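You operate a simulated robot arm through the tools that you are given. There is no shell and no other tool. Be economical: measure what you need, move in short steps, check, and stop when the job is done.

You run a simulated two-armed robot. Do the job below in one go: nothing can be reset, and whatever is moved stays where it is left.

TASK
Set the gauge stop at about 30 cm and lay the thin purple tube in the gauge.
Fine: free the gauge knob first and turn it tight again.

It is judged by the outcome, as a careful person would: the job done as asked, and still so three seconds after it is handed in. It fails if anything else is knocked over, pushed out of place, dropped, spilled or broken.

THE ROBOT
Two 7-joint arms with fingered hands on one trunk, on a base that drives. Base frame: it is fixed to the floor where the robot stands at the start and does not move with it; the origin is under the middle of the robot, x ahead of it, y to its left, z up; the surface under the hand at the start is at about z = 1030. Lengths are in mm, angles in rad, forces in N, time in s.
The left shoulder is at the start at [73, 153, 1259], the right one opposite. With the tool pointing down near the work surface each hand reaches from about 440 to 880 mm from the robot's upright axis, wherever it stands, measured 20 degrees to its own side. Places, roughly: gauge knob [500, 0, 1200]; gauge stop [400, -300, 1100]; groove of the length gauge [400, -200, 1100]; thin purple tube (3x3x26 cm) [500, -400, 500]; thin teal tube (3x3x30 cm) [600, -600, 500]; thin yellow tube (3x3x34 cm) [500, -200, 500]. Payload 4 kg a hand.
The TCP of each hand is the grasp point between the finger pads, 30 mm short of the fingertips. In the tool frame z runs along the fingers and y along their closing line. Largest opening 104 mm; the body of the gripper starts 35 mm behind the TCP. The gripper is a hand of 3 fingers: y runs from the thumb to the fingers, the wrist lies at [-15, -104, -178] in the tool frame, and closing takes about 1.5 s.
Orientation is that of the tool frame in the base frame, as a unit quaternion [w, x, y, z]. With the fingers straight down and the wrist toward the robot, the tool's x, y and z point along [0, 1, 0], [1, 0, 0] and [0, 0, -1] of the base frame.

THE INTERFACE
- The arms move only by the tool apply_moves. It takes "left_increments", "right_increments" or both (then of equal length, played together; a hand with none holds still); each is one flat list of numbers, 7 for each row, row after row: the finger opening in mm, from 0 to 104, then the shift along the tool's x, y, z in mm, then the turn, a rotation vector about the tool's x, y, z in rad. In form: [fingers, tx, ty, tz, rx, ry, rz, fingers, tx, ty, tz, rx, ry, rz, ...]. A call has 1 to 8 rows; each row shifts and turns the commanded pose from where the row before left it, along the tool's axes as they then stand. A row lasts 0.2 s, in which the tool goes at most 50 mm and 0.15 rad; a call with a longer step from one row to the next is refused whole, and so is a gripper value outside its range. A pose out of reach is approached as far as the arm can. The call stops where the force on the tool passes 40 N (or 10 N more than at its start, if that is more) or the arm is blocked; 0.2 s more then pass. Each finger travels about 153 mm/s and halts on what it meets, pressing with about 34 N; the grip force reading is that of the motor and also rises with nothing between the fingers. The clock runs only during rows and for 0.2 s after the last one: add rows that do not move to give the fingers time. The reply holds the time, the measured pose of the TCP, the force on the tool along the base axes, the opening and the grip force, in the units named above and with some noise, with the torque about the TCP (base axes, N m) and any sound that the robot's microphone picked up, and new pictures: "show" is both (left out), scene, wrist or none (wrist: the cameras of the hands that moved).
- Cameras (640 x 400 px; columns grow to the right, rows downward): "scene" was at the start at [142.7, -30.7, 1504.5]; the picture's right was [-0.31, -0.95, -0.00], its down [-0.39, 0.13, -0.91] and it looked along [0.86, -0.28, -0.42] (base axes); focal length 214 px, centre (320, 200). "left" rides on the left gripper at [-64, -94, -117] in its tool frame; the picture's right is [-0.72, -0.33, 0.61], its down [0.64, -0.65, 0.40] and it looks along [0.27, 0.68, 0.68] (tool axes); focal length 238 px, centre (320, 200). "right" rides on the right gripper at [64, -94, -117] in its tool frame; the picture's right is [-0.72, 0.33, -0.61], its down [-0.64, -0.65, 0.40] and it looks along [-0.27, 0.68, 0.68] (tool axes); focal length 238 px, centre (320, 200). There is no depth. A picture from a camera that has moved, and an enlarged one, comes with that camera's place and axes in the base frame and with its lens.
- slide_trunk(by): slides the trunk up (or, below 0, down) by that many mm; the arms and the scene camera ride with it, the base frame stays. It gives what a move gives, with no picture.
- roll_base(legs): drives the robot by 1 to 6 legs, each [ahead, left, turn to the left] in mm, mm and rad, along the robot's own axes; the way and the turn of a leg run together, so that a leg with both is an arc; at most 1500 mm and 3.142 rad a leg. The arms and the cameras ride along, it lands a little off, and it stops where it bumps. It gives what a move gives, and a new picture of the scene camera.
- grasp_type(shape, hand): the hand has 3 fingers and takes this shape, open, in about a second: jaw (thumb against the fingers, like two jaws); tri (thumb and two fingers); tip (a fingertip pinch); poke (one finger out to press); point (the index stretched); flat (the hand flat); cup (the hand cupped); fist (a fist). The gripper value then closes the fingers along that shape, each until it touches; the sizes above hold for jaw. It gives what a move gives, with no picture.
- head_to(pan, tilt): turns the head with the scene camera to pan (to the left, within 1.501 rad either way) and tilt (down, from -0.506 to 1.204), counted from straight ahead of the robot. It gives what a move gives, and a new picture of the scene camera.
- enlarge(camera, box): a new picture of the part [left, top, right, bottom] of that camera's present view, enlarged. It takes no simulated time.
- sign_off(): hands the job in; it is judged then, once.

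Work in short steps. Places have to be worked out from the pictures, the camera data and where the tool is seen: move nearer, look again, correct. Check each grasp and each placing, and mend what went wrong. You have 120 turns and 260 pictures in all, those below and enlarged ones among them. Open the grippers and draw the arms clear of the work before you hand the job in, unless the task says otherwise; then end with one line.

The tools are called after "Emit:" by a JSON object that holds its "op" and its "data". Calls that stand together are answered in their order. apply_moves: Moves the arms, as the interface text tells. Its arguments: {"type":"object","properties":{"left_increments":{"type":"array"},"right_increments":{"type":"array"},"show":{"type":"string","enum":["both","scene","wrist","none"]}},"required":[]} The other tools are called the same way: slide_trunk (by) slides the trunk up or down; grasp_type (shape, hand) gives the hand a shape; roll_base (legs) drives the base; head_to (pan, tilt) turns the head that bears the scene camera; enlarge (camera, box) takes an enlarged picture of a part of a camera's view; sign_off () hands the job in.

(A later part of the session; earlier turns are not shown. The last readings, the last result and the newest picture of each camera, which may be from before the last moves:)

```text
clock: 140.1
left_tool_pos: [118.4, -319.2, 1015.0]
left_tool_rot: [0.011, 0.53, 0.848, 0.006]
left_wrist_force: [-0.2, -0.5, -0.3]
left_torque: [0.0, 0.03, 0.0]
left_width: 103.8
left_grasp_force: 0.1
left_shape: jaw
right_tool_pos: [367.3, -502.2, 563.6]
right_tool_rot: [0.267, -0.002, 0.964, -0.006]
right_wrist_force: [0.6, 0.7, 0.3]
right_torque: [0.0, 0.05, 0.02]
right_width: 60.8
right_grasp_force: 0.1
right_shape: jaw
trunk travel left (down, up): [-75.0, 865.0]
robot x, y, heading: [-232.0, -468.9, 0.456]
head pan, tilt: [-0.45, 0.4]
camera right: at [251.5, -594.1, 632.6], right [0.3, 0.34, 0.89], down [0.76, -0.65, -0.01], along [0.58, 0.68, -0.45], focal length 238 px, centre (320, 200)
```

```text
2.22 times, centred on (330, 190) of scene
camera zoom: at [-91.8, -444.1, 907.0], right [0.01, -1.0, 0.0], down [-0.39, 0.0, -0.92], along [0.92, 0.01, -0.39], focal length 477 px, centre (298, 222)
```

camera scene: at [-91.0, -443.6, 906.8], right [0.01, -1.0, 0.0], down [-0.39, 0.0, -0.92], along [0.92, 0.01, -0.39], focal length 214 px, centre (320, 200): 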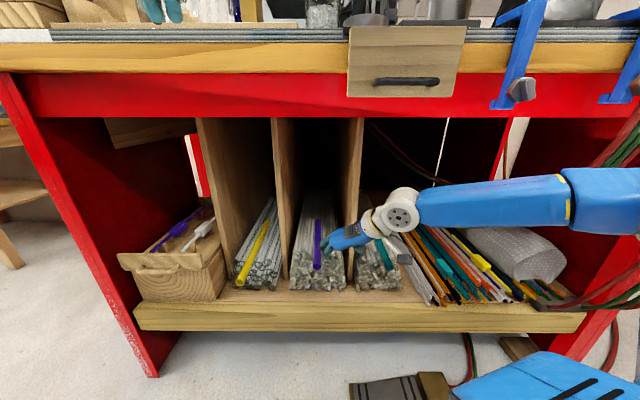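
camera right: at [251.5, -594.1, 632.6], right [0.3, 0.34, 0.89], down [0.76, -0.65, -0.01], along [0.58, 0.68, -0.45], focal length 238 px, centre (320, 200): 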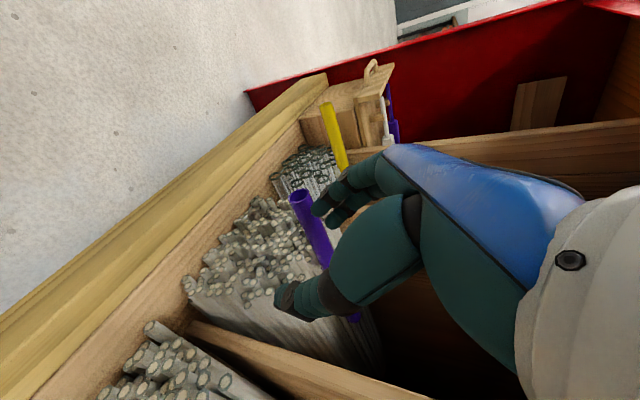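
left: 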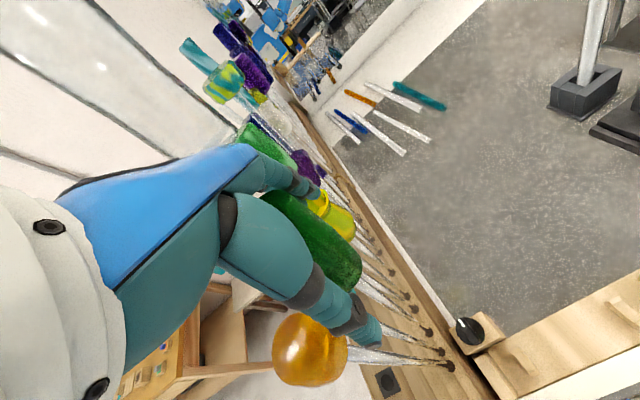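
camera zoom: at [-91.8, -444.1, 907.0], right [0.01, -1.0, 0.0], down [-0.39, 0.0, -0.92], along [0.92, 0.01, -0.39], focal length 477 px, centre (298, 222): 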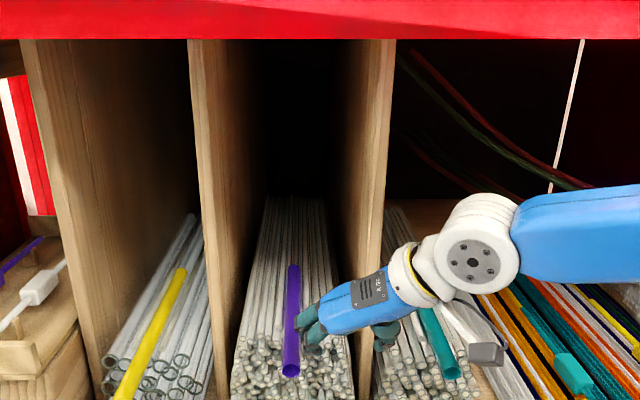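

Tube front end at [389,-428,500] (two views agree); dividers' fronts at x≈411. I move above the tube end at [424,-428,575], then look.

Emit:
{"op": "apply_moves", "data": {"right_increments": [60, -18, 25, 7, 0, 0, 0, 60, -18, 25, 7, 0, 0, 0, 60, -18.6, 24, 6, 0, 0, 0, 60, 0, 0, 0, 0, 0, 0], "show": "wrist"}}

Emit:
{"op": "enlarge", "data": {"camera": "scene", "box": [260, 160, 420, 300]}}

```text
clock: 141.1
left_tool_pos: [119.1, -318.8, 1014.6]
left_tool_rot: [0.011, 0.53, 0.848, 0.006]
left_wrist_force: [-0.1, -0.6, -0.3]
left_torque: [0.01, -0.01, -0.02]
left_width: 103.8
left_grasp_force: 0.1
left_shape: jaw
right_tool_pos: [423.9, -426.9, 573.0]
right_tool_rot: [0.266, -0.002, 0.964, -0.005]
right_wrist_force: [0.2, 0.0, 0.0]
right_torque: [0.01, 0.0, 0.0]
right_width: 60.3
right_grasp_force: 0.0
right_shape: jaw
trunk travel left (down, up): [-75.0, 865.0]
robot x, y, heading: [-232.4, -467.5, 0.459]
head pan, tilt: [-0.45, 0.4]
camera right: at [308.6, -519.8, 641.8], right [0.3, 0.34, 0.89], down [0.76, -0.65, -0.01], along [0.58, 0.68, -0.45], focal length 238 px, centre (320, 200)
```

right: 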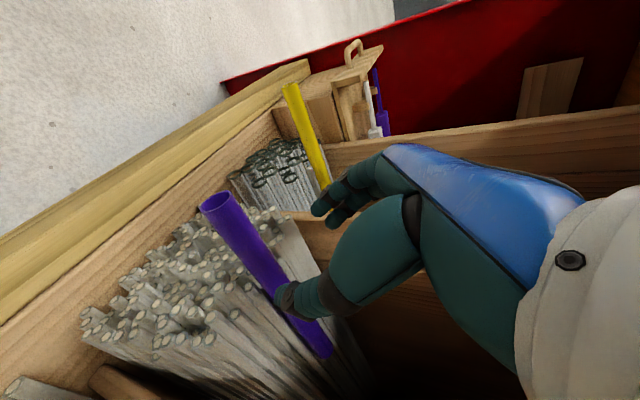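

```text
2.86 times, centred on (340, 230) of scene
camera zoom: at [-91.5, -444.4, 906.9], right [0.01, -1.0, 0.0], down [-0.39, 0.0, -0.92], along [0.92, 0.01, -0.39], focal length 613 px, centre (263, 114)
```

zoom: 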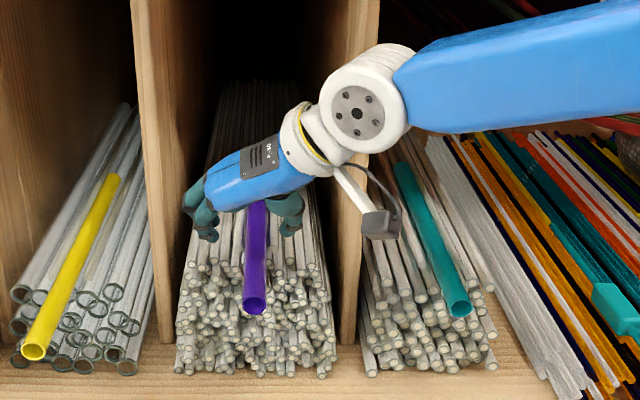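

Well aligned over the tube. I descend to z≈510 and close.

Emit:
{"op": "apply_moves", "data": {"right_increments": [60, 10.8, 0, 18, 0, 0, 0, 60, 10.8, 0, 18, 0, 0, 0, 60, 10.8, 0, 18, 0, 0, 0, 60, 0, 0, 0, 0, 0, 0, 20, 0, 0, 0, 0, 0, 0, 20, 0, 0, 0, 0, 0, 0, 15, 0, 0, 0, 0, 0, 0], "show": "wrist"}}

Emit:
{"op": "enlarge", "data": {"camera": "scene", "box": [260, 160, 420, 300]}}

```text
clock: 142.7
left_tool_pos: [119.1, -317.5, 1014.2]
left_tool_rot: [0.011, 0.53, 0.848, 0.004]
left_wrist_force: [-0.8, 0.2, -0.1]
left_torque: [0.01, -0.01, -0.02]
left_width: 103.8
left_grasp_force: 0.0
left_shape: jaw
right_tool_pos: [424.5, -428.8, 510.0]
right_tool_rot: [0.266, -0.001, 0.964, -0.006]
right_wrist_force: [0.6, -0.4, -0.7]
right_torque: [0.04, -0.01, -0.01]
right_width: 15.4
right_grasp_force: 0.0
right_shape: jaw
trunk travel left (down, up): [-75.0, 865.0]
robot x, y, heading: [-232.5, -470.4, 0.458]
head pan, tilt: [-0.45, 0.4]
camera right: at [309.3, -520.9, 578.3], right [0.3, 0.34, 0.89], down [0.76, -0.65, -0.01], along [0.58, 0.68, -0.45], focal length 238 px, centre (320, 200)
```

right: 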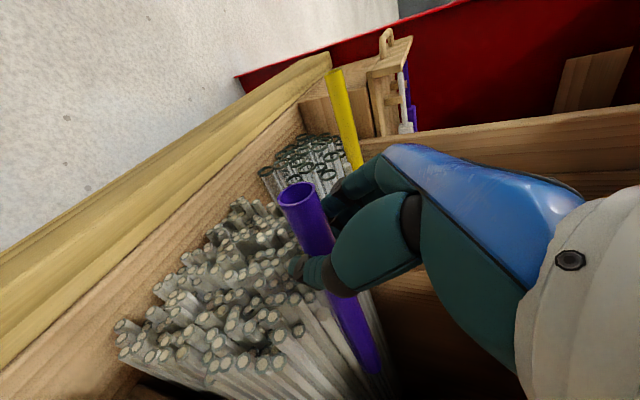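

```text
2.86 times, centred on (340, 230) of scene
camera zoom: at [-91.4, -444.2, 906.9], right [0.01, -1.0, 0.0], down [-0.39, 0.0, -0.92], along [0.92, 0.01, -0.39], focal length 613 px, centre (263, 114)
```

zoom: 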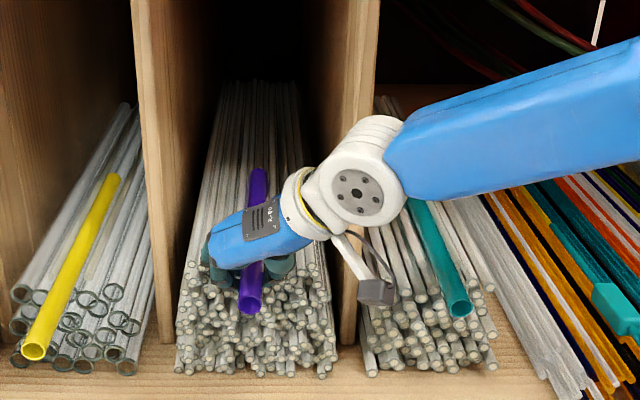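

No grip force yet at 15 mm; I close fully to see whether the tube is between the fingers.

Emit:
{"op": "apply_moves", "data": {"right_increments": [0, 0, 0, 0, 0, 0, 0, 0, 0, 0, 0, 0, 0, 0, 0, 0, 0, 0, 0, 0, 0], "show": "none"}}

Emit:
{"op": "enlarge", "data": {"camera": "right", "box": [200, 130, 440, 330]}}

```text
clock: 143.5
left_tool_pos: [119.7, -318.5, 1014.1]
left_tool_rot: [0.011, 0.53, 0.848, 0.005]
left_wrist_force: [0.5, -0.6, 0.6]
left_torque: [-0.01, 0.01, 0.02]
left_width: 103.9
left_grasp_force: 0.1
left_shape: jaw
right_tool_pos: [424.5, -428.5, 508.9]
right_tool_rot: [0.268, -0.002, 0.963, -0.006]
right_wrist_force: [-0.2, -0.1, -0.1]
right_torque: [-0.01, -0.07, -0.02]
right_width: 16.6
right_grasp_force: 34.3
right_shape: jaw
trunk travel left (down, up): [-75.0, 865.0]
robot x, y, heading: [-233.0, -470.1, 0.463]
head pan, tilt: [-0.45, 0.4]
```

```text
2.00 times, centred on (320, 230) of right
camera zoom: at [309.4, -520.9, 578.4], right [0.3, 0.34, 0.89], down [0.76, -0.65, -0.01], along [0.58, 0.68, -0.45], focal length 477 px, centre (320, 140)
```

zoom: 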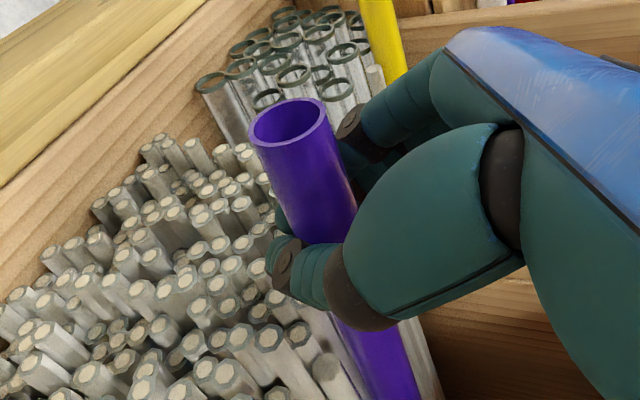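

The tube is held (fingers wrapped, 34 N). I lift it 25 mm, draw it 100 mm toward me, and check.

Emit:
{"op": "apply_moves", "data": {"right_increments": [0, -6.5, 0, -10.8, 0, 0, 0, 0, -6.5, 0, -10.8, 0, 0, 0, 0, 21.5, 0, -12.9, 0, 0, 0, 0, 21.5, 0, -12.9, 0, 0, 0, 0, 21.5, 0, -12.9, 0, 0, 0, 0, 21.5, 0, -12.9, 0, 0, 0, 0, 0, 0, 0, 0, 0, 0], "show": "wrist"}}

Emit:
{"op": "enlarge", "data": {"camera": "scene", "box": [260, 160, 420, 300]}}

```text
clock: 145.1
left_tool_pos: [119.7, -318.1, 1014.6]
left_tool_rot: [0.011, 0.53, 0.848, 0.004]
left_wrist_force: [-0.3, -0.3, 0.1]
left_torque: [0.01, 0.04, 0.03]
left_width: 103.6
left_grasp_force: 0.0
left_shape: jaw
right_tool_pos: [324.6, -428.1, 535.3]
right_tool_rot: [0.267, -0.002, 0.964, -0.006]
right_wrist_force: [-0.5, 0.6, -1.2]
right_torque: [-0.03, 0.04, -0.04]
right_width: 17.1
right_grasp_force: 33.8
right_shape: jaw
trunk travel left (down, up): [-75.0, 865.0]
robot x, y, heading: [-231.1, -471.5, 0.455]
head pan, tilt: [-0.45, 0.4]
camera right: at [208.9, -520.1, 604.1], right [0.3, 0.34, 0.89], down [0.76, -0.65, -0.01], along [0.58, 0.68, -0.45], focal length 238 px, centre (320, 200)
```

right: 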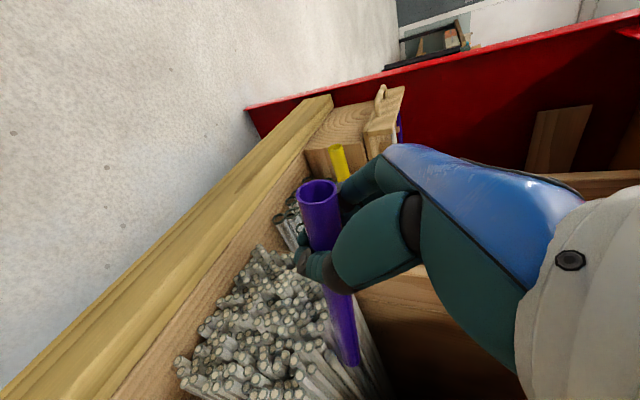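

```text
2.86 times, centred on (340, 230) of scene
camera zoom: at [-91.4, -444.2, 906.9], right [0.01, -1.0, 0.0], down [-0.39, 0.0, -0.92], along [0.92, 0.01, -0.39], focal length 613 px, centre (263, 114)
```

zoom: 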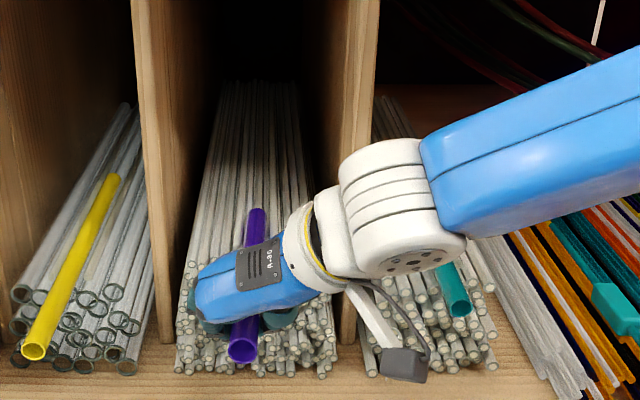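

The tube is out 100 mm, slightly drooping. I lower it back onto the pile and release, to regrip closer to its middle.

Emit:
{"op": "apply_moves", "data": {"right_increments": [0, 6.4, 0, 10.7, 0, 0, 0, 0, 6.4, 0, 10.7, 0, 0, 0, 0, 0, 0, 0, 0, 0, 0], "show": "none"}}

Emit:
{"op": "apply_moves", "data": {"right_increments": [24, 0, 0, 0, 0, 0, 0, 34, 0, 0, 0, 0, 0, 0, 50, 0, 0, 0, 0, 0, 0, 60, 0, 0, 0, 0, 0, 0, 60, 0, 0, 0, 0, 0, 0], "show": "wrist"}}

Emit:
{"op": "enlarge", "data": {"camera": "scene", "box": [260, 160, 420, 300]}}

```text
clock: 145.9
left_tool_pos: [118.3, -318.1, 1013.9]
left_tool_rot: [0.011, 0.529, 0.848, 0.003]
left_wrist_force: [0.9, 0.1, -0.1]
left_torque: [0.0, 0.02, -0.01]
left_width: 103.7
left_grasp_force: 0.0
left_shape: jaw
right_tool_pos: [323.2, -427.7, 511.0]
right_tool_rot: [0.266, -0.001, 0.964, -0.006]
right_wrist_force: [-0.3, -0.3, -0.8]
right_torque: [-0.02, -0.03, -0.04]
right_width: 17.3
right_grasp_force: 34.4
right_shape: jaw
trunk travel left (down, up): [-75.0, 865.0]
robot x, y, heading: [-231.3, -469.1, 0.46]
head pan, tilt: [-0.45, 0.4]
```

```text
clock: 147.1
left_tool_pos: [118.8, -318.8, 1014.4]
left_tool_rot: [0.011, 0.53, 0.848, 0.005]
left_wrist_force: [-0.1, 0.1, -0.2]
left_torque: [0.0, 0.01, -0.04]
left_width: 103.7
left_grasp_force: 0.0
left_shape: jaw
right_tool_pos: [323.7, -427.8, 510.7]
right_tool_rot: [0.265, -0.001, 0.964, -0.006]
right_wrist_force: [-0.4, 1.0, -1.2]
right_torque: [-0.01, 0.03, 0.0]
right_width: 59.4
right_grasp_force: 0.0
right_shape: jaw
trunk travel left (down, up): [-75.0, 865.0]
robot x, y, heading: [-233.8, -468.9, 0.457]
head pan, tilt: [-0.45, 0.4]
camera right: at [208.3, -520.4, 579.5], right [0.3, 0.34, 0.89], down [0.76, -0.65, -0.01], along [0.58, 0.68, -0.45], focal length 238 px, centre (320, 200)
```

right: 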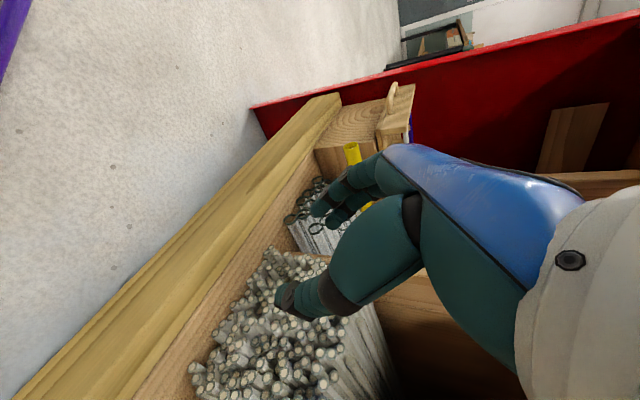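

```text
2.86 times, centred on (340, 230) of scene
camera zoom: at [-91.6, -444.2, 906.9], right [0.01, -1.0, 0.0], down [-0.39, 0.0, -0.92], along [0.92, 0.01, -0.39], focal length 613 px, centre (263, 114)
```

zoom: 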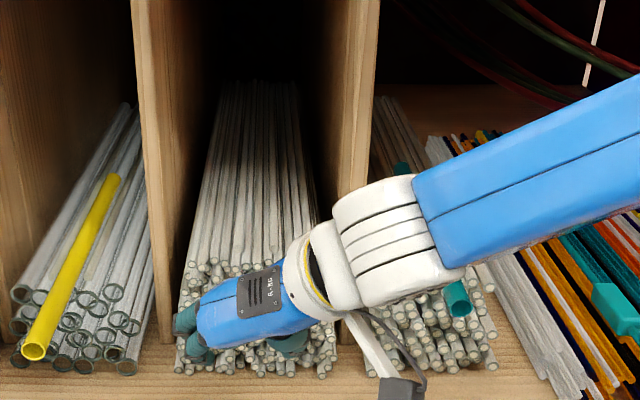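

The tube slipped out and fell to the floor in front of the bench. I look for it with the head camera.

Emit:
{"op": "head_to", "data": {"pan": -0.45, "tilt": 1.1}}

Emit:
{"op": "apply_moves", "data": {"right_increments": [60, 26, 0, -30, 0, 0, 0, 60, 26, 0, -30, 0, 0, 0], "show": "both"}}

```text
clock: 148.2
left_tool_pos: [119.0, -318.6, 1013.2]
left_tool_rot: [0.011, 0.53, 0.848, 0.004]
left_wrist_force: [-0.3, -0.5, -0.6]
left_torque: [0.01, 0.03, 0.01]
left_width: 103.6
left_grasp_force: 0.0
left_shape: jaw
right_tool_pos: [322.9, -428.6, 510.7]
right_tool_rot: [0.267, -0.001, 0.964, -0.005]
right_wrist_force: [0.6, 0.6, -0.1]
right_torque: [-0.01, 0.01, 0.0]
right_width: 59.8
right_grasp_force: 0.1
right_shape: jaw
trunk travel left (down, up): [-75.0, 865.0]
robot x, y, heading: [-235.5, -466.2, 0.457]
head pan, tilt: [-0.45, 1.1]
camera scene: at [-121.1, -444.4, 850.2], right [0.01, -1.0, 0.0], down [-0.89, -0.01, -0.45], along [0.45, 0.0, -0.89], focal length 214 px, centre (320, 200)
```

scene: 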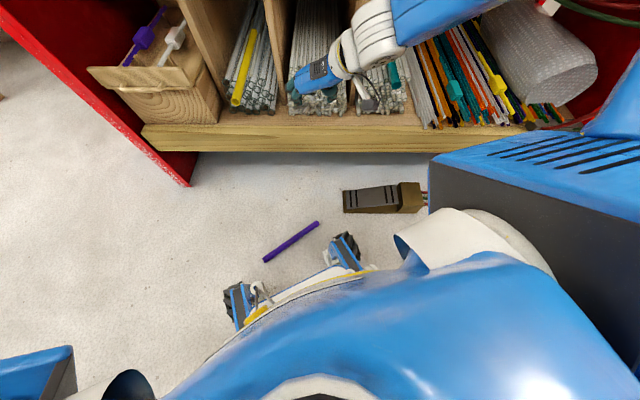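

```text
clock: 148.8
left_tool_pos: [118.0, -317.7, 1014.2]
left_tool_rot: [0.012, 0.53, 0.848, 0.005]
left_wrist_force: [0.0, -1.1, 1.0]
left_torque: [0.0, -0.02, -0.01]
left_width: 103.8
left_grasp_force: 0.0
left_shape: jaw
right_tool_pos: [247.5, -429.2, 535.6]
right_tool_rot: [0.266, -0.002, 0.964, -0.006]
right_wrist_force: [0.0, -0.3, 0.0]
right_torque: [0.01, -0.02, -0.03]
right_width: 59.8
right_grasp_force: 0.1
right_shape: jaw
trunk travel left (down, up): [-75.0, 865.0]
robot x, y, heading: [-230.3, -465.1, 0.459]
head pan, tilt: [-0.45, 1.1]
camera scene: at [-121.7, -444.3, 850.2], right [0.01, -1.0, 0.0], down [-0.89, -0.01, -0.45], along [0.45, 0.0, -0.89], focal length 214 px, centre (320, 200)
camera right: at [132.4, -522.0, 604.4], right [0.3, 0.34, 0.89], down [0.76, -0.65, -0.01], along [0.58, 0.68, -0.45], focal length 238 px, centre (320, 200)
```

scene: 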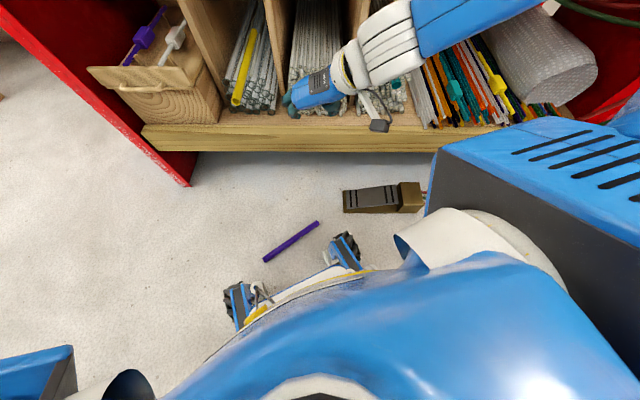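
right: 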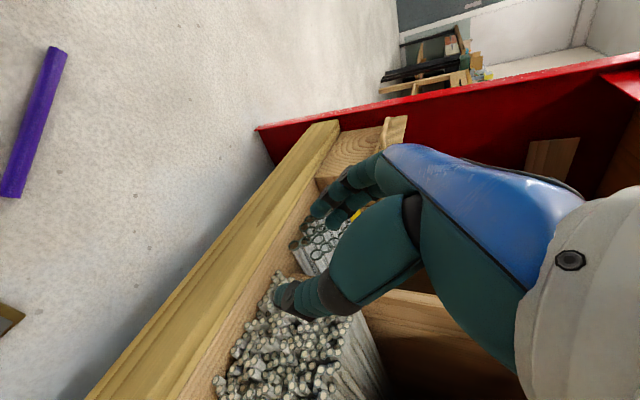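

The tube lies on the floor, whole, centre ≈[118,-336], direction ≈-52°. There I can grip it properly at its middle with a vertical hand. I set the hand vertical, back the base off, and lower the trunk fully.

Emit:
{"op": "apply_moves", "data": {"right_increments": [70, 0, 0, 0, 0, 0.135, 0, 70, 0, 0, 0, 0, 0.135, 0, 70, 0, 0, 0, 0, 0.135, 0, 70, 0, 0, 0, 0, 0.135, 0], "show": "none"}}

Emit:
{"op": "roll_base", "data": {"legs": [[-179, 162, 0]]}}

Emit:
{"op": "slide_trunk", "data": {"by": -74}}

Emit:
{"op": "head_to", "data": {"pan": -0.4, "tilt": 0.9}}

```text
clock: 149.8
left_tool_pos: [119.0, -317.4, 1014.7]
left_tool_rot: [0.012, 0.53, 0.848, 0.005]
left_wrist_force: [-0.2, 0.0, 0.1]
left_torque: [-0.01, 0.0, 0.03]
left_width: 103.7
left_grasp_force: 0.0
left_shape: jaw
right_tool_pos: [248.8, -427.4, 535.9]
right_tool_rot: [-0.001, 0.0, 1.0, -0.006]
right_wrist_force: [0.0, 0.3, 0.2]
right_torque: [-0.01, 0.02, 0.0]
right_width: 69.6
right_grasp_force: 0.0
right_shape: jaw
trunk travel left (down, up): [-75.0, 865.0]
robot x, y, heading: [-234.1, -468.7, 0.458]
head pan, tilt: [-0.45, 1.1]
```

```text
clock: 151.6
left_tool_pos: [-114.4, -256.0, 1014.6]
left_tool_rot: [0.012, 0.531, 0.848, 0.005]
left_wrist_force: [-0.7, -0.7, 1.2]
left_torque: [0.03, -0.02, 0.0]
left_width: 103.8
left_grasp_force: 0.0
left_shape: jaw
right_tool_pos: [16.6, -366.8, 535.9]
right_tool_rot: [0.0, 0.002, 1.0, -0.006]
right_wrist_force: [0.7, 0.8, 1.0]
right_torque: [0.01, 0.02, 0.03]
right_width: 69.4
right_grasp_force: 0.1
right_shape: jaw
trunk travel left (down, up): [-75.0, 865.0]
robot x, y, heading: [-464.6, -404.2, 0.451]
head pan, tilt: [-0.45, 1.1]
camera scene: at [-353.8, -382.1, 850.2], right [0.0, -1.0, 0.0], down [-0.89, 0.0, -0.45], along [0.45, 0.0, -0.89], focal length 214 px, centre (320, 200)
```

scene: 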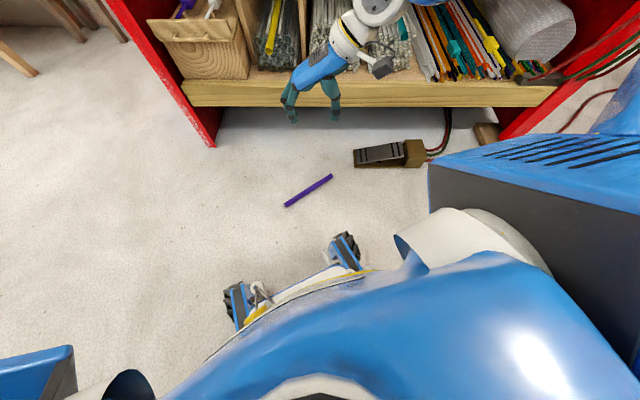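

```text
clock: 152.7
left_tool_pos: [-115.3, -254.8, 941.4]
left_tool_rot: [0.012, 0.531, 0.847, 0.005]
left_wrist_force: [-0.4, 0.8, -0.4]
left_torque: [-0.01, -0.03, 0.01]
left_width: 103.8
left_grasp_force: 0.1
left_shape: jaw
right_tool_pos: [15.4, -365.7, 463.2]
right_tool_rot: [0.001, 0.0, 1.0, -0.006]
right_wrist_force: [-1.0, 1.2, 0.2]
right_torque: [-0.01, -0.03, 0.0]
right_width: 69.9
right_grasp_force: 0.1
right_shape: jaw
trunk travel left (down, up): [-1.0, 939.0]
robot x, y, heading: [-470.4, -404.5, 0.456]
head pan, tilt: [-0.45, 1.1]
```

```text
clock: 153.4
left_tool_pos: [-116.0, -255.2, 941.4]
left_tool_rot: [0.013, 0.53, 0.848, 0.006]
left_wrist_force: [-0.3, 0.1, 1.0]
left_torque: [0.03, -0.02, 0.01]
left_width: 103.8
left_grasp_force: 0.1
left_shape: jaw
right_tool_pos: [15.6, -366.3, 461.8]
right_tool_rot: [0.0, 0.002, 1.0, -0.007]
right_wrist_force: [-0.1, -0.6, -0.1]
right_torque: [0.0, -0.01, 0.02]
right_width: 69.6
right_grasp_force: 0.1
right_shape: jaw
trunk travel left (down, up): [-1.0, 939.0]
robot x, y, heading: [-465.8, -405.1, 0.46]
head pan, tilt: [-0.4, 0.901]
camera scene: at [-341.9, -377.0, 789.9], right [0.05, -1.0, 0.0], down [-0.78, -0.04, -0.62], along [0.62, 0.03, -0.79], focal length 214 px, centre (320, 200)
```

scene: 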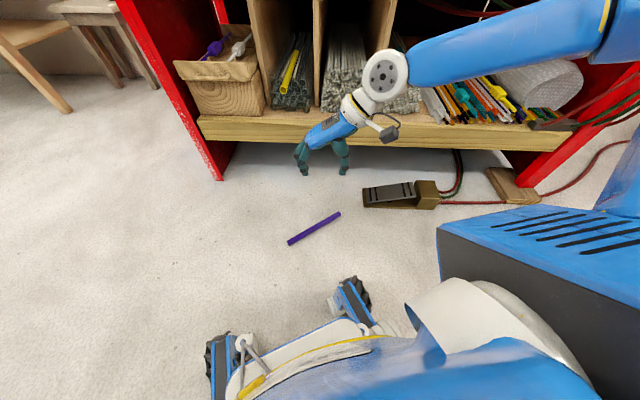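

Tube centre [123,-337], direction (0.62,-0.79). I rotate to yaw 38° and move above the grip point [111,-321] (20 mm toward the end that will lie left).

Emit:
{"op": "apply_moves", "data": {"right_increments": [70, 0, 0, 20, 0, 0, 0.13, 70, 0, 0, 20, 0, 0, 0.13, 70, 0, 0, 20, 0, 0, 0.13, 70, 0, 0, 20, 0, 0, 0.13, 70, 0, 0, 20, 0, 0, 0.13, 70, 0, 0, 20, 0, 0, 0.13, 70, 0, 0, 20, 0, 0, 0.13, 70, 0, 0, 0, 0, 0, 0], "show": "none"}}

Emit:
{"op": "apply_moves", "data": {"right_increments": [70, -8, 34, 20, 0, 0, 0, 70, -8, 34, 20, 0, 0, 0, 70, -7, 34, 20, 0, 0, 0, 70, 0, 0, 40, 0, 0, 0, 70, 0, 0, 40, 0, 0, 0, 70, 0, 0, 40, 0, 0, 0, 70, 0, 0, 0, 0, 0, 0], "show": "both"}}

```text
clock: 155.2
left_tool_pos: [-115.6, -255.2, 941.3]
left_tool_rot: [0.012, 0.531, 0.847, 0.004]
left_wrist_force: [0.4, 0.4, 0.4]
left_torque: [-0.01, 0.0, -0.01]
left_width: 103.8
left_grasp_force: 0.1
left_shape: jaw
right_tool_pos: [15.7, -372.6, 335.7]
right_tool_rot: [0.005, 0.406, 0.914, -0.015]
right_wrist_force: [0.3, 0.0, 0.4]
right_torque: [0.02, 0.03, 0.02]
right_width: 69.4
right_grasp_force: 0.0
right_shape: jaw
right hand out of reach, approached as far as the arm can: row 3, 4
trunk travel left (down, up): [-1.0, 939.0]
robot x, y, heading: [-465.2, -401.0, 0.451]
head pan, tilt: [-0.4, 0.901]
```

```text
clock: 156.8
left_tool_pos: [-115.2, -254.0, 941.3]
left_tool_rot: [0.012, 0.53, 0.848, 0.005]
left_wrist_force: [-0.3, -0.5, -0.4]
left_torque: [0.01, 0.0, 0.0]
left_width: 103.7
left_grasp_force: 0.0
left_shape: jaw
right_tool_pos: [75.8, -429.5, 277.1]
right_tool_rot: [0.005, 0.405, 0.914, -0.017]
right_wrist_force: [-0.2, -0.3, 1.1]
right_torque: [0.03, -0.02, 0.02]
right_width: 69.8
right_grasp_force: 0.1
right_shape: jaw
right hand out of reach, approached as far as the arm can: row 1, 2, 3, 4, 5, 6
trunk travel left (down, up): [-1.0, 939.0]
robot x, y, heading: [-469.8, -402.9, 0.457]
head pan, tilt: [-0.4, 0.901]
camera scene: at [-341.7, -377.0, 790.0], right [0.06, -1.0, 0.0], down [-0.78, -0.04, -0.62], along [0.62, 0.03, -0.79], focal length 214 px, centre (320, 200)
camera right: at [-36.7, -440.5, 396.0], right [0.73, -0.29, 0.62], down [-0.06, -0.93, -0.37], along [0.68, 0.24, -0.69], focal length 238 px, centre (320, 200)
```

scene: 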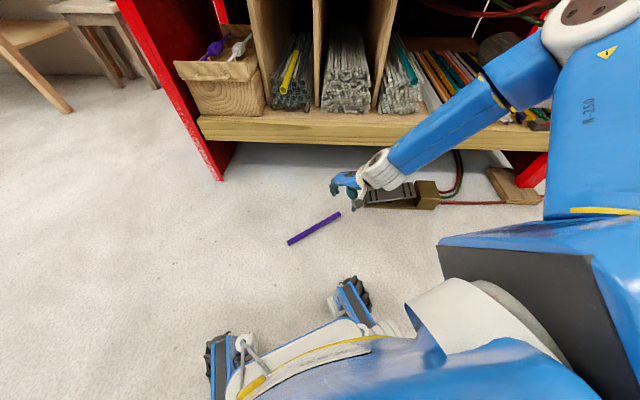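
right: 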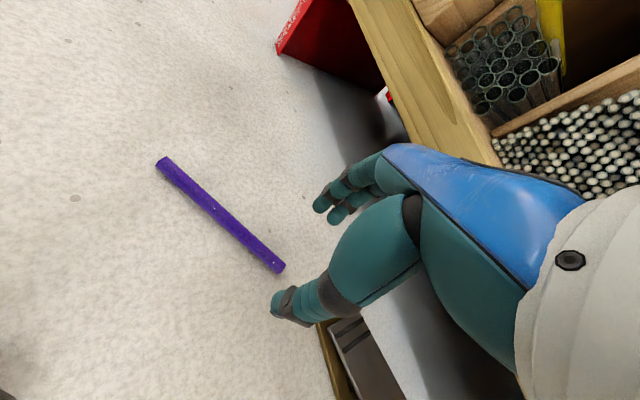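

The arm can't follow there at this height; I test how it behaves descending straight from here.

Emit:
{"op": "apply_moves", "data": {"right_increments": [70, 0, 0, 40, 0, 0, 0, 70, 0, 0, 40, 0, 0, 0, 70, 0, 0, 40, 0, 0, 0, 70, 0, 0, 40, 0, 0, 0, 70, 0, 0, 0, 0, 0, 0], "show": "none"}}

```text
clock: 158.0
left_tool_pos: [-115.1, -255.2, 941.7]
left_tool_rot: [0.012, 0.53, 0.848, 0.005]
left_wrist_force: [0.7, -0.2, 0.1]
left_torque: [0.02, 0.0, 0.02]
left_width: 103.8
left_grasp_force: 0.1
left_shape: jaw
right_tool_pos: [56.4, -493.8, 242.1]
right_tool_rot: [0.003, 0.405, 0.914, -0.016]
right_wrist_force: [0.6, -0.7, 0.3]
right_torque: [-0.01, -0.01, 0.02]
right_width: 69.5
right_grasp_force: 0.0
right_shape: jaw
right hand out of reach, approached as far as the arm can: row 1, 2, 3, 4
trunk travel left (down, up): [-1.0, 939.0]
robot x, y, heading: [-462.6, -405.8, 0.455]
head pan, tilt: [-0.4, 0.901]
```

The arm is too folded here; floor reach should be better more extended. I back the base off 150 mm and try again.

Emit:
{"op": "roll_base", "data": {"legs": [[-136, 68, 0]]}}

Emit:
{"op": "apply_moves", "data": {"right_increments": [70, 20, 40, 0, 0, 0, 0, 70, 25, 40, 0, 0, 0, 0, 70, 25, 40, 0, 0, 0, 0, 70, 20, 40, 10, 0, 0, 0, 70, 0, 0, 30, 0, 0, 0, 70, 0, 0, 30, 0, 0, 0, 70, 0, 0, 0, 0, 0, 0], "show": "both"}}

```text
clock: 159.0
left_tool_pos: [-160.6, -248.4, 946.0]
left_tool_rot: [0.022, 0.531, 0.847, 0.003]
left_wrist_force: [0.3, 0.7, 0.8]
left_torque: [-0.04, 0.0, 0.02]
left_width: 104.1
left_grasp_force: 0.1
left_shape: jaw
right_tool_pos: [17.0, -494.6, 246.9]
right_tool_rot: [0.01, 0.405, 0.914, -0.018]
right_wrist_force: [0.0, 0.4, 0.7]
right_torque: [-0.04, 0.0, -0.05]
right_width: 69.9
right_grasp_force: 0.0
right_shape: jaw
trunk travel left (down, up): [-1.0, 939.0]
robot x, y, heading: [-504.9, -404.1, 0.457]
head pan, tilt: [-0.4, 0.901]
stopped in leg 1: the robot was blocked; the commanded pose is now the measured one
camera scene: at [-377.8, -378.6, 790.0], right [0.05, -1.0, 0.0], down [-0.78, -0.04, -0.62], along [0.62, 0.03, -0.79], focal length 214 px, centre (320, 200)
```

scene: 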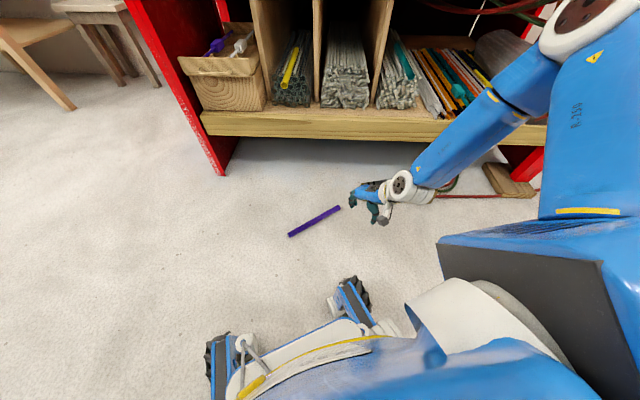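

```text
clock: 160.6
left_tool_pos: [-159.9, -251.4, 945.7]
left_tool_rot: [0.019, 0.533, 0.846, 0.005]
left_wrist_force: [0.4, -0.9, 0.2]
left_torque: [0.0, 0.0, 0.01]
left_width: 104.0
left_grasp_force: 0.0
left_shape: jaw
right_tool_pos: [46.2, -414.6, 291.5]
right_tool_rot: [0.008, 0.405, 0.914, -0.018]
right_wrist_force: [0.1, 0.2, 0.4]
right_torque: [0.01, -0.01, -0.02]
right_width: 69.6
right_grasp_force: 0.0
right_shape: jaw
right hand out of reach, approached as far as the arm can: row 1, 2, 3, 4, 5, 6
trunk travel left (down, up): [-1.0, 939.0]
robot x, y, heading: [-501.1, -405.0, 0.45]
head pan, tilt: [-0.4, 0.901]
camera scene: at [-377.4, -380.1, 790.0], right [0.05, -1.0, 0.0], down [-0.78, -0.04, -0.62], along [0.62, 0.03, -0.79], focal length 214 px, centre (320, 200)
camera right: at [-66.8, -425.1, 409.1], right [0.72, -0.29, 0.63], down [-0.05, -0.93, -0.37], along [0.69, 0.23, -0.69], focal length 238 px, centre (320, 200)
```

scene: 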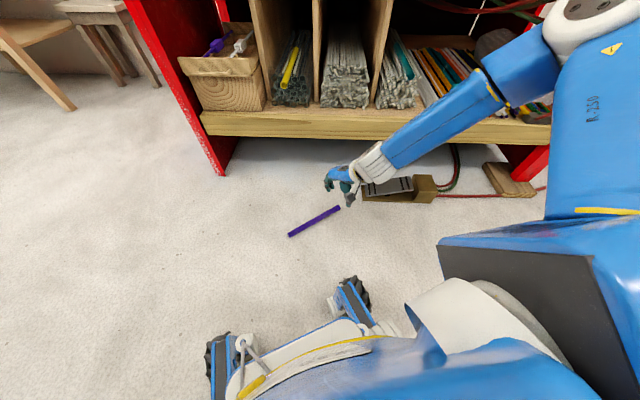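
right: 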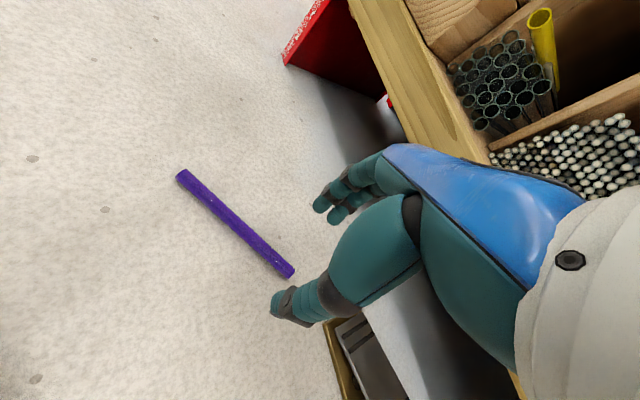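

The robot touched something behind, so no more backing. Tilting the hand about the tube's axis keeps the grip usable and lets the forearm line up with the hand; I tilt 0.6 rad and try to descend again.

Emit:
{"op": "apply_moves", "data": {"right_increments": [70, 0, 0, 0, -0.15, 0, 0, 70, 0, 0, 0, -0.15, 0, 0, 70, 0, 0, 0, -0.15, 0, 0, 70, 0, 0, 0, -0.15, 0, 0, 70, 10, -20, 30, 0, 0, 0, 70, 10, -20, 30, 0, 0, 0, 70, 10, -20, 30, 0, 0, 0, 70, 0, 0, 0, 0, 0, 0], "show": "wrist"}}

Emit:
{"op": "head_to", "data": {"pan": -0.4, "tilt": 0.8}}

```text
clock: 162.4
left_tool_pos: [-159.8, -249.4, 946.0]
left_tool_rot: [0.019, 0.532, 0.847, 0.004]
left_wrist_force: [0.2, 0.1, -0.4]
left_torque: [-0.01, -0.02, -0.02]
left_width: 103.9
left_grasp_force: 0.0
left_shape: jaw
right_tool_pos: [39.1, -437.2, 328.4]
right_tool_rot: [0.127, 0.384, 0.879, 0.254]
right_wrist_force: [0.0, -0.6, 0.4]
right_torque: [0.0, 0.01, 0.01]
right_width: 69.5
right_grasp_force: 0.1
right_shape: jaw
right hand out of reach, approached as far as the arm can: row 2, 3, 4, 5, 6, 7
trunk travel left (down, up): [-1.0, 939.0]
robot x, y, heading: [-502.7, -403.2, 0.459]
head pan, tilt: [-0.4, 0.901]
camera right: at [-110.6, -484.2, 374.2], right [0.43, -0.56, 0.71], down [0.2, -0.71, -0.68], along [0.88, 0.43, -0.19], focal length 238 px, centre (320, 200)
```

right: 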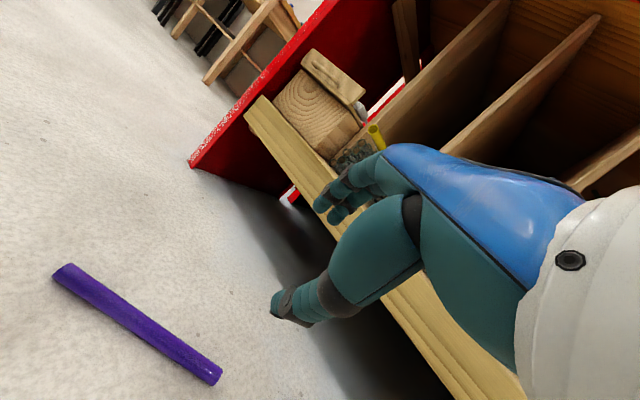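

```text
clock: 163.1
left_tool_pos: [-161.6, -250.9, 945.7]
left_tool_rot: [0.018, 0.533, 0.846, 0.004]
left_wrist_force: [-0.1, 0.0, -0.2]
left_torque: [0.0, -0.01, -0.01]
left_width: 103.9
left_grasp_force: 0.1
left_shape: jaw
right_tool_pos: [39.6, -438.5, 328.3]
right_tool_rot: [0.128, 0.385, 0.878, 0.253]
right_wrist_force: [0.5, -0.3, 0.3]
right_torque: [-0.01, 0.0, 0.0]
right_width: 69.8
right_grasp_force: 0.0
right_shape: jaw
trunk travel left (down, up): [-1.0, 939.0]
robot x, y, heading: [-501.5, -407.6, 0.452]
head pan, tilt: [-0.4, 0.799]
camera scene: at [-372.2, -380.1, 797.9], right [0.05, -1.0, 0.0], down [-0.72, -0.04, -0.69], along [0.69, 0.04, -0.72], focal length 214 px, centre (320, 200)
```

scene: 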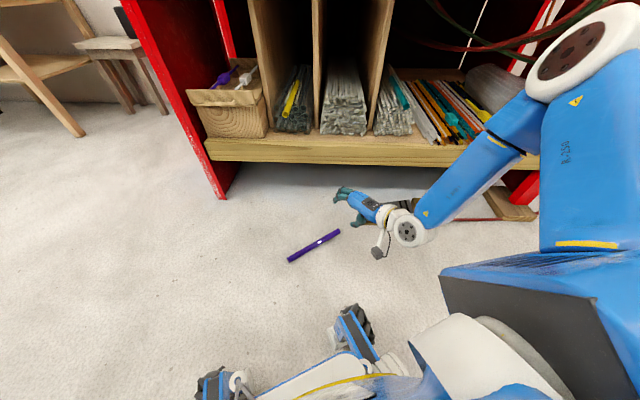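

That tilt is worse. The folded elbow seems to limit it; I'll approach from the left with the tube farther away so the arm is more extended: untilt, and drive around.

Emit:
{"op": "apply_moves", "data": {"right_increments": [70, 0, 0, 0, 0.15, 0, 0, 70, 0, 0, 0, 0.15, 0, 0, 70, 0, 0, 0, 0.15, 0, 0, 70, 0, 0, 0, 0.15, 0, 0], "show": "none"}}

Emit:
{"op": "roll_base", "data": {"legs": [[237, 485, 0], [0, 0, -0.955], [100, 55, 0]]}}

Emit:
{"op": "head_to", "data": {"pan": -0.25, "tilt": 0.75}}

```text
clock: 164.1
left_tool_pos: [-160.4, -251.5, 945.7]
left_tool_rot: [0.019, 0.532, 0.846, 0.005]
left_wrist_force: [-0.1, -0.1, 0.2]
left_torque: [0.0, 0.0, 0.0]
left_width: 104.0
left_grasp_force: 0.1
left_shape: jaw
right_tool_pos: [39.0, -438.6, 329.3]
right_tool_rot: [0.009, 0.405, 0.914, -0.017]
right_wrist_force: [0.1, 0.4, 0.5]
right_torque: [0.0, 0.01, 0.0]
right_width: 69.6
right_grasp_force: 0.0
right_shape: jaw
trunk travel left (down, up): [-1.0, 939.0]
robot x, y, heading: [-502.5, -405.5, 0.456]
head pan, tilt: [-0.4, 0.799]
```

```text
clock: 164.8
left_tool_pos: [-163.0, -247.8, 946.4]
left_tool_rot: [0.023, 0.532, 0.847, 0.003]
left_wrist_force: [-0.3, 0.8, 0.4]
left_torque: [-0.01, -0.02, -0.02]
left_width: 104.0
left_grasp_force: 0.1
left_shape: jaw
right_tool_pos: [38.6, -437.3, 332.8]
right_tool_rot: [0.011, 0.405, 0.914, -0.017]
right_wrist_force: [0.0, 0.0, 0.4]
right_torque: [-0.05, 0.01, 0.02]
right_width: 69.5
right_grasp_force: 0.0
right_shape: jaw
trunk travel left (down, up): [-1.0, 939.0]
robot x, y, heading: [-501.6, -402.1, 0.453]
head pan, tilt: [-0.4, 0.799]
stopped in leg 1: the robot was blocked; the commanded pose is now the measured one
camera scene: at [-372.7, -378.2, 797.9], right [0.05, -1.0, 0.0], down [-0.72, -0.04, -0.7], along [0.69, 0.04, -0.72], focal length 214 px, centre (320, 200)
```

scene: 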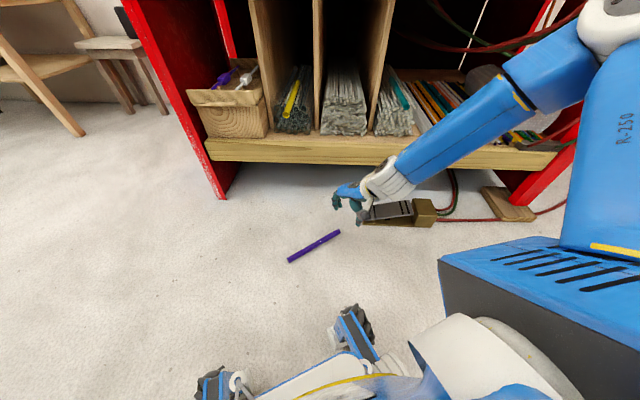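

```text
clock: 165.5
left_tool_pos: [-163.0, -247.8, 946.7]
left_tool_rot: [0.022, 0.532, 0.846, 0.004]
left_wrist_force: [0.2, -0.6, 0.2]
left_torque: [0.0, 0.0, -0.02]
left_width: 104.0
left_grasp_force: 0.0
left_shape: jaw
right_tool_pos: [38.2, -437.9, 331.8]
right_tool_rot: [0.01, 0.404, 0.915, -0.018]
right_wrist_force: [0.4, -1.1, 0.7]
right_torque: [0.01, 0.0, 0.0]
right_width: 69.6
right_grasp_force: 0.0
right_shape: jaw
trunk travel left (down, up): [-1.0, 939.0]
robot x, y, heading: [-500.6, -404.1, 0.456]
head pan, tilt: [-0.25, 0.75]
camera scene: at [-371.9, -366.1, 801.9], right [0.2, -0.98, 0.0], down [-0.67, -0.14, -0.73], along [0.71, 0.15, -0.68], focal length 214 px, centre (320, 200)
```

scene: 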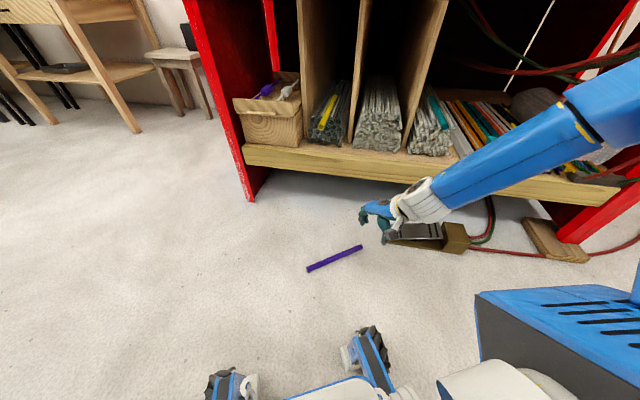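

Still touching the obstacle behind. I first move forward 90 mm, then strafe left and turn.

Emit:
{"op": "roll_base", "data": {"legs": [[90, -44, 0], [237, 485, 0], [0, 0, -0.955], [40, 22, 0]]}}

Emit:
{"op": "apply_moves", "data": {"right_increments": [70, 0, 0, 0, 0, 0, -0.13, 70, 0, 0, 0, 0, 0, -0.13, 70, 0, 0, 0, 0, 0, -0.13, 70, 0, 0, 0, 0, 0, -0.13, 70, 0, 0, 0, 0, 0, -0.13, 70, 0, 0, 0, 0, 0, -0.13, 70, 0, 0, 0, 0, 0, 0], "show": "both"}}

```text
clock: 172.2
left_tool_pos: [-28.9, -45.6, 944.9]
left_tool_rot: [0.02, 0.852, 0.523, -0.005]
left_wrist_force: [0.0, -0.4, -0.8]
left_torque: [0.01, -0.01, -0.01]
left_width: 104.0
left_grasp_force: 0.0
left_shape: jaw
right_tool_pos: [-57.8, -319.2, 330.4]
right_tool_rot: [0.0, 0.768, 0.64, -0.019]
right_wrist_force: [0.3, -0.2, -0.5]
right_torque: [0.01, 0.02, 0.01]
right_width: 69.4
right_grasp_force: 0.1
right_shape: jaw
trunk travel left (down, up): [-1.0, 939.0]
robot x, y, heading: [-354.9, 128.8, -0.469]
head pan, tilt: [-0.25, 0.75]
camera scene: at [-250.3, 50.0, 801.6], right [-0.66, -0.76, 0.0], down [-0.52, 0.45, -0.73], along [0.55, -0.48, -0.69], focal length 214 px, centre (320, 200)
```

scene: 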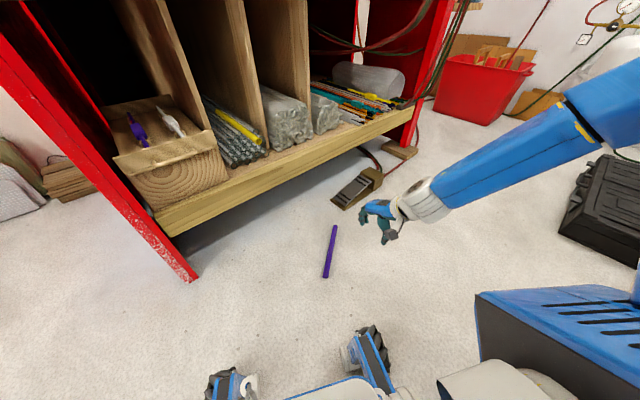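

```text
clock: 173.8
left_tool_pos: [-29.7, -42.9, 946.4]
left_tool_rot: [0.021, 0.852, 0.523, -0.006]
left_wrist_force: [0.6, -0.9, 0.5]
left_torque: [-0.02, 0.01, -0.03]
left_width: 103.7
left_grasp_force: 0.0
left_shape: jaw
right_tool_pos: [-58.5, -317.8, 333.1]
right_tool_rot: [-0.006, 0.466, 0.884, -0.019]
right_wrist_force: [-0.3, -0.2, 0.7]
right_torque: [0.01, 0.03, 0.0]
right_width: 69.8
right_grasp_force: 0.0
right_shape: jaw
trunk travel left (down, up): [-1.0, 939.0]
robot x, y, heading: [-359.9, 129.1, -0.47]
head pan, tilt: [-0.25, 0.75]
camera scene: at [-249.6, 52.9, 801.9], right [-0.66, -0.76, 0.0], down [-0.52, 0.45, -0.73], along [0.55, -0.48, -0.68], focal length 214 px, centre (320, 200)
camera right: at [-168.8, -313.9, 452.7], right [0.69, -0.39, 0.61], down [-0.19, -0.91, -0.37], along [0.7, 0.14, -0.7], focal length 238 px, centre (320, 200)
```

scene: 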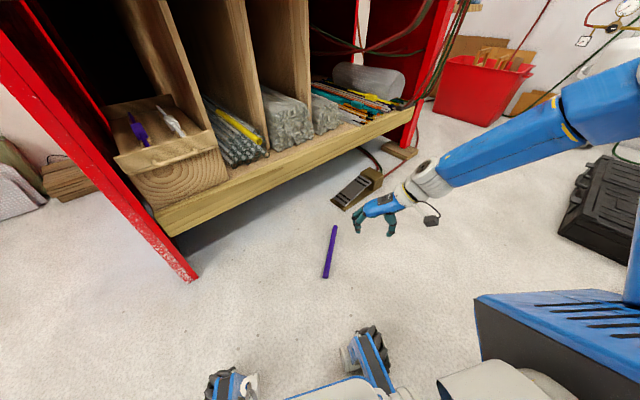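
right: 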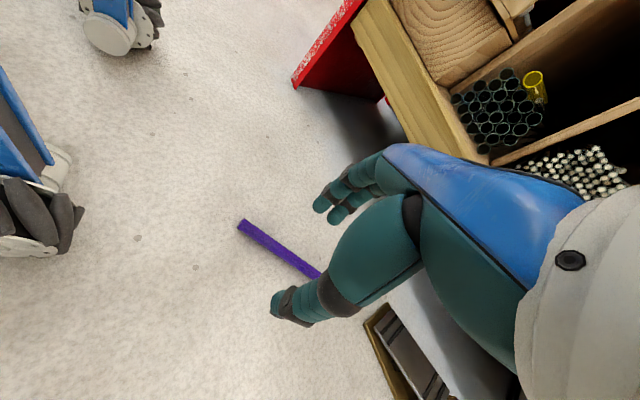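

From here the tube is ~650 mm away at a good angle. I move over the grip point and descend to see how low it gets.

Emit:
{"op": "apply_moves", "data": {"right_increments": [70, -24.5, 34.4, 0, 0, 0, -0.06, 70, -24.5, 34.4, 0, 0, 0, 0, 70, -24.5, 34.4, 0, 0, 0, 0, 70, -24.5, 34.4, 0, 0, 0, 0, 70, 0, 0, 45, 0, 0, 0, 70, 0, 0, 45, 0, 0, 0, 70, 0, 0, 45, 0, 0, 0, 70, 0, 0, 0, 0, 0, 0], "show": "both"}}

```text
clock: 175.6
left_tool_pos: [-29.2, -43.5, 946.2]
left_tool_rot: [0.022, 0.852, 0.523, -0.007]
left_wrist_force: [0.6, -0.3, 1.2]
left_torque: [0.0, 0.0, 0.0]
left_width: 103.7
left_grasp_force: 0.0
left_shape: jaw
right_tool_pos: [-39.8, -311.7, 303.8]
right_tool_rot: [-0.006, 0.441, 0.897, -0.02]
right_wrist_force: [-0.2, -0.7, -0.6]
right_torque: [0.0, 0.0, -0.02]
right_width: 69.7
right_grasp_force: 0.1
right_shape: jaw
right hand out of reach, approached as far as the arm can: row 2, 3, 4, 5, 6, 7
trunk travel left (down, up): [-1.0, 939.0]
robot x, y, heading: [-359.3, 133.1, -0.46]
head pan, tilt: [-0.25, 0.75]
camera scene: at [-249.5, 52.9, 801.8], right [-0.66, -0.76, 0.0], down [-0.52, 0.45, -0.73], along [0.55, -0.48, -0.68], focal length 214 px, centre (320, 200)
camera right: at [-149.3, -313.3, 424.3], right [0.72, -0.35, 0.6], down [-0.14, -0.92, -0.37], along [0.69, 0.19, -0.7], focal length 238 px, centre (320, 200)
```

scene: 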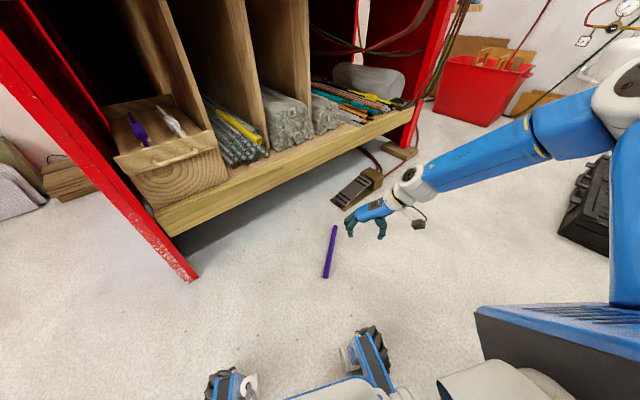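
right: 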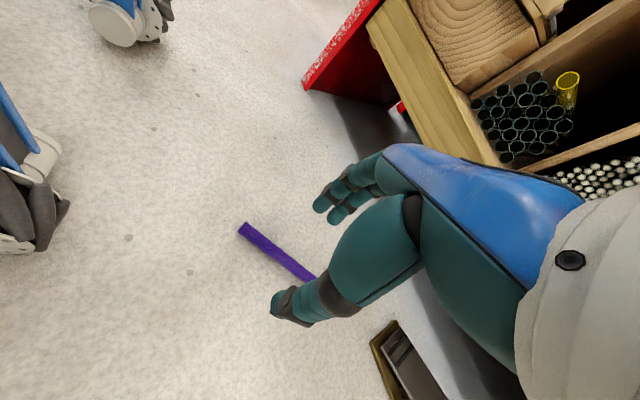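

The straight-down hand is limited to z≈300 here, but it seemed to get lower further to the right. I test that: move ~160 mm to the robot's right while descending.

Emit:
{"op": "apply_moves", "data": {"right_increments": [70, -20, -36, 0, 0, 0, 0, 70, -20, -36, 0, 0, 0, 0, 70, -20, -36, 10, 0, 0, 0, 70, -12, -20, 40, 0, 0, 0, 70, 0, 0, 48, 0, 0, 0, 70, 0, 0, 48, 0, 0, 0, 70, 0, 0, 48, 0, 0, 0, 70, 0, 0, 48, 0, 0, 0], "show": "scene"}}

```text
clock: 177.4
left_tool_pos: [-28.3, -42.8, 946.5]
left_tool_rot: [0.021, 0.852, 0.523, -0.007]
left_wrist_force: [-0.1, -0.1, -0.5]
left_torque: [0.0, 0.03, 0.01]
left_width: 103.9
left_grasp_force: 0.1
left_shape: jaw
right_tool_pos: [-172.6, -393.3, 242.2]
right_tool_rot: [-0.006, 0.44, 0.897, -0.021]
right_wrist_force: [0.4, -0.3, 0.0]
right_torque: [0.01, 0.01, 0.0]
right_width: 69.7
right_grasp_force: 0.1
right_shape: jaw
right hand out of reach, approached as far as the arm can: row 4, 5, 6, 7, 8
trunk travel left (down, up): [-1.0, 939.0]
robot x, y, heading: [-358.1, 130.8, -0.467]
head pan, tilt: [-0.25, 0.75]
camera scene: at [-249.7, 52.7, 801.9], right [-0.66, -0.76, 0.0], down [-0.52, 0.45, -0.73], along [0.55, -0.48, -0.68], focal length 214 px, centre (320, 200)
```

scene: 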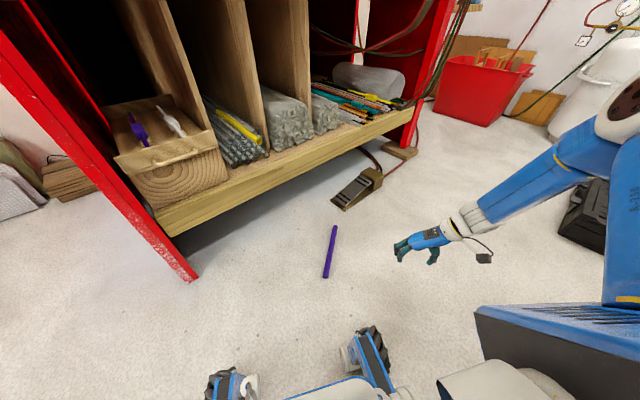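

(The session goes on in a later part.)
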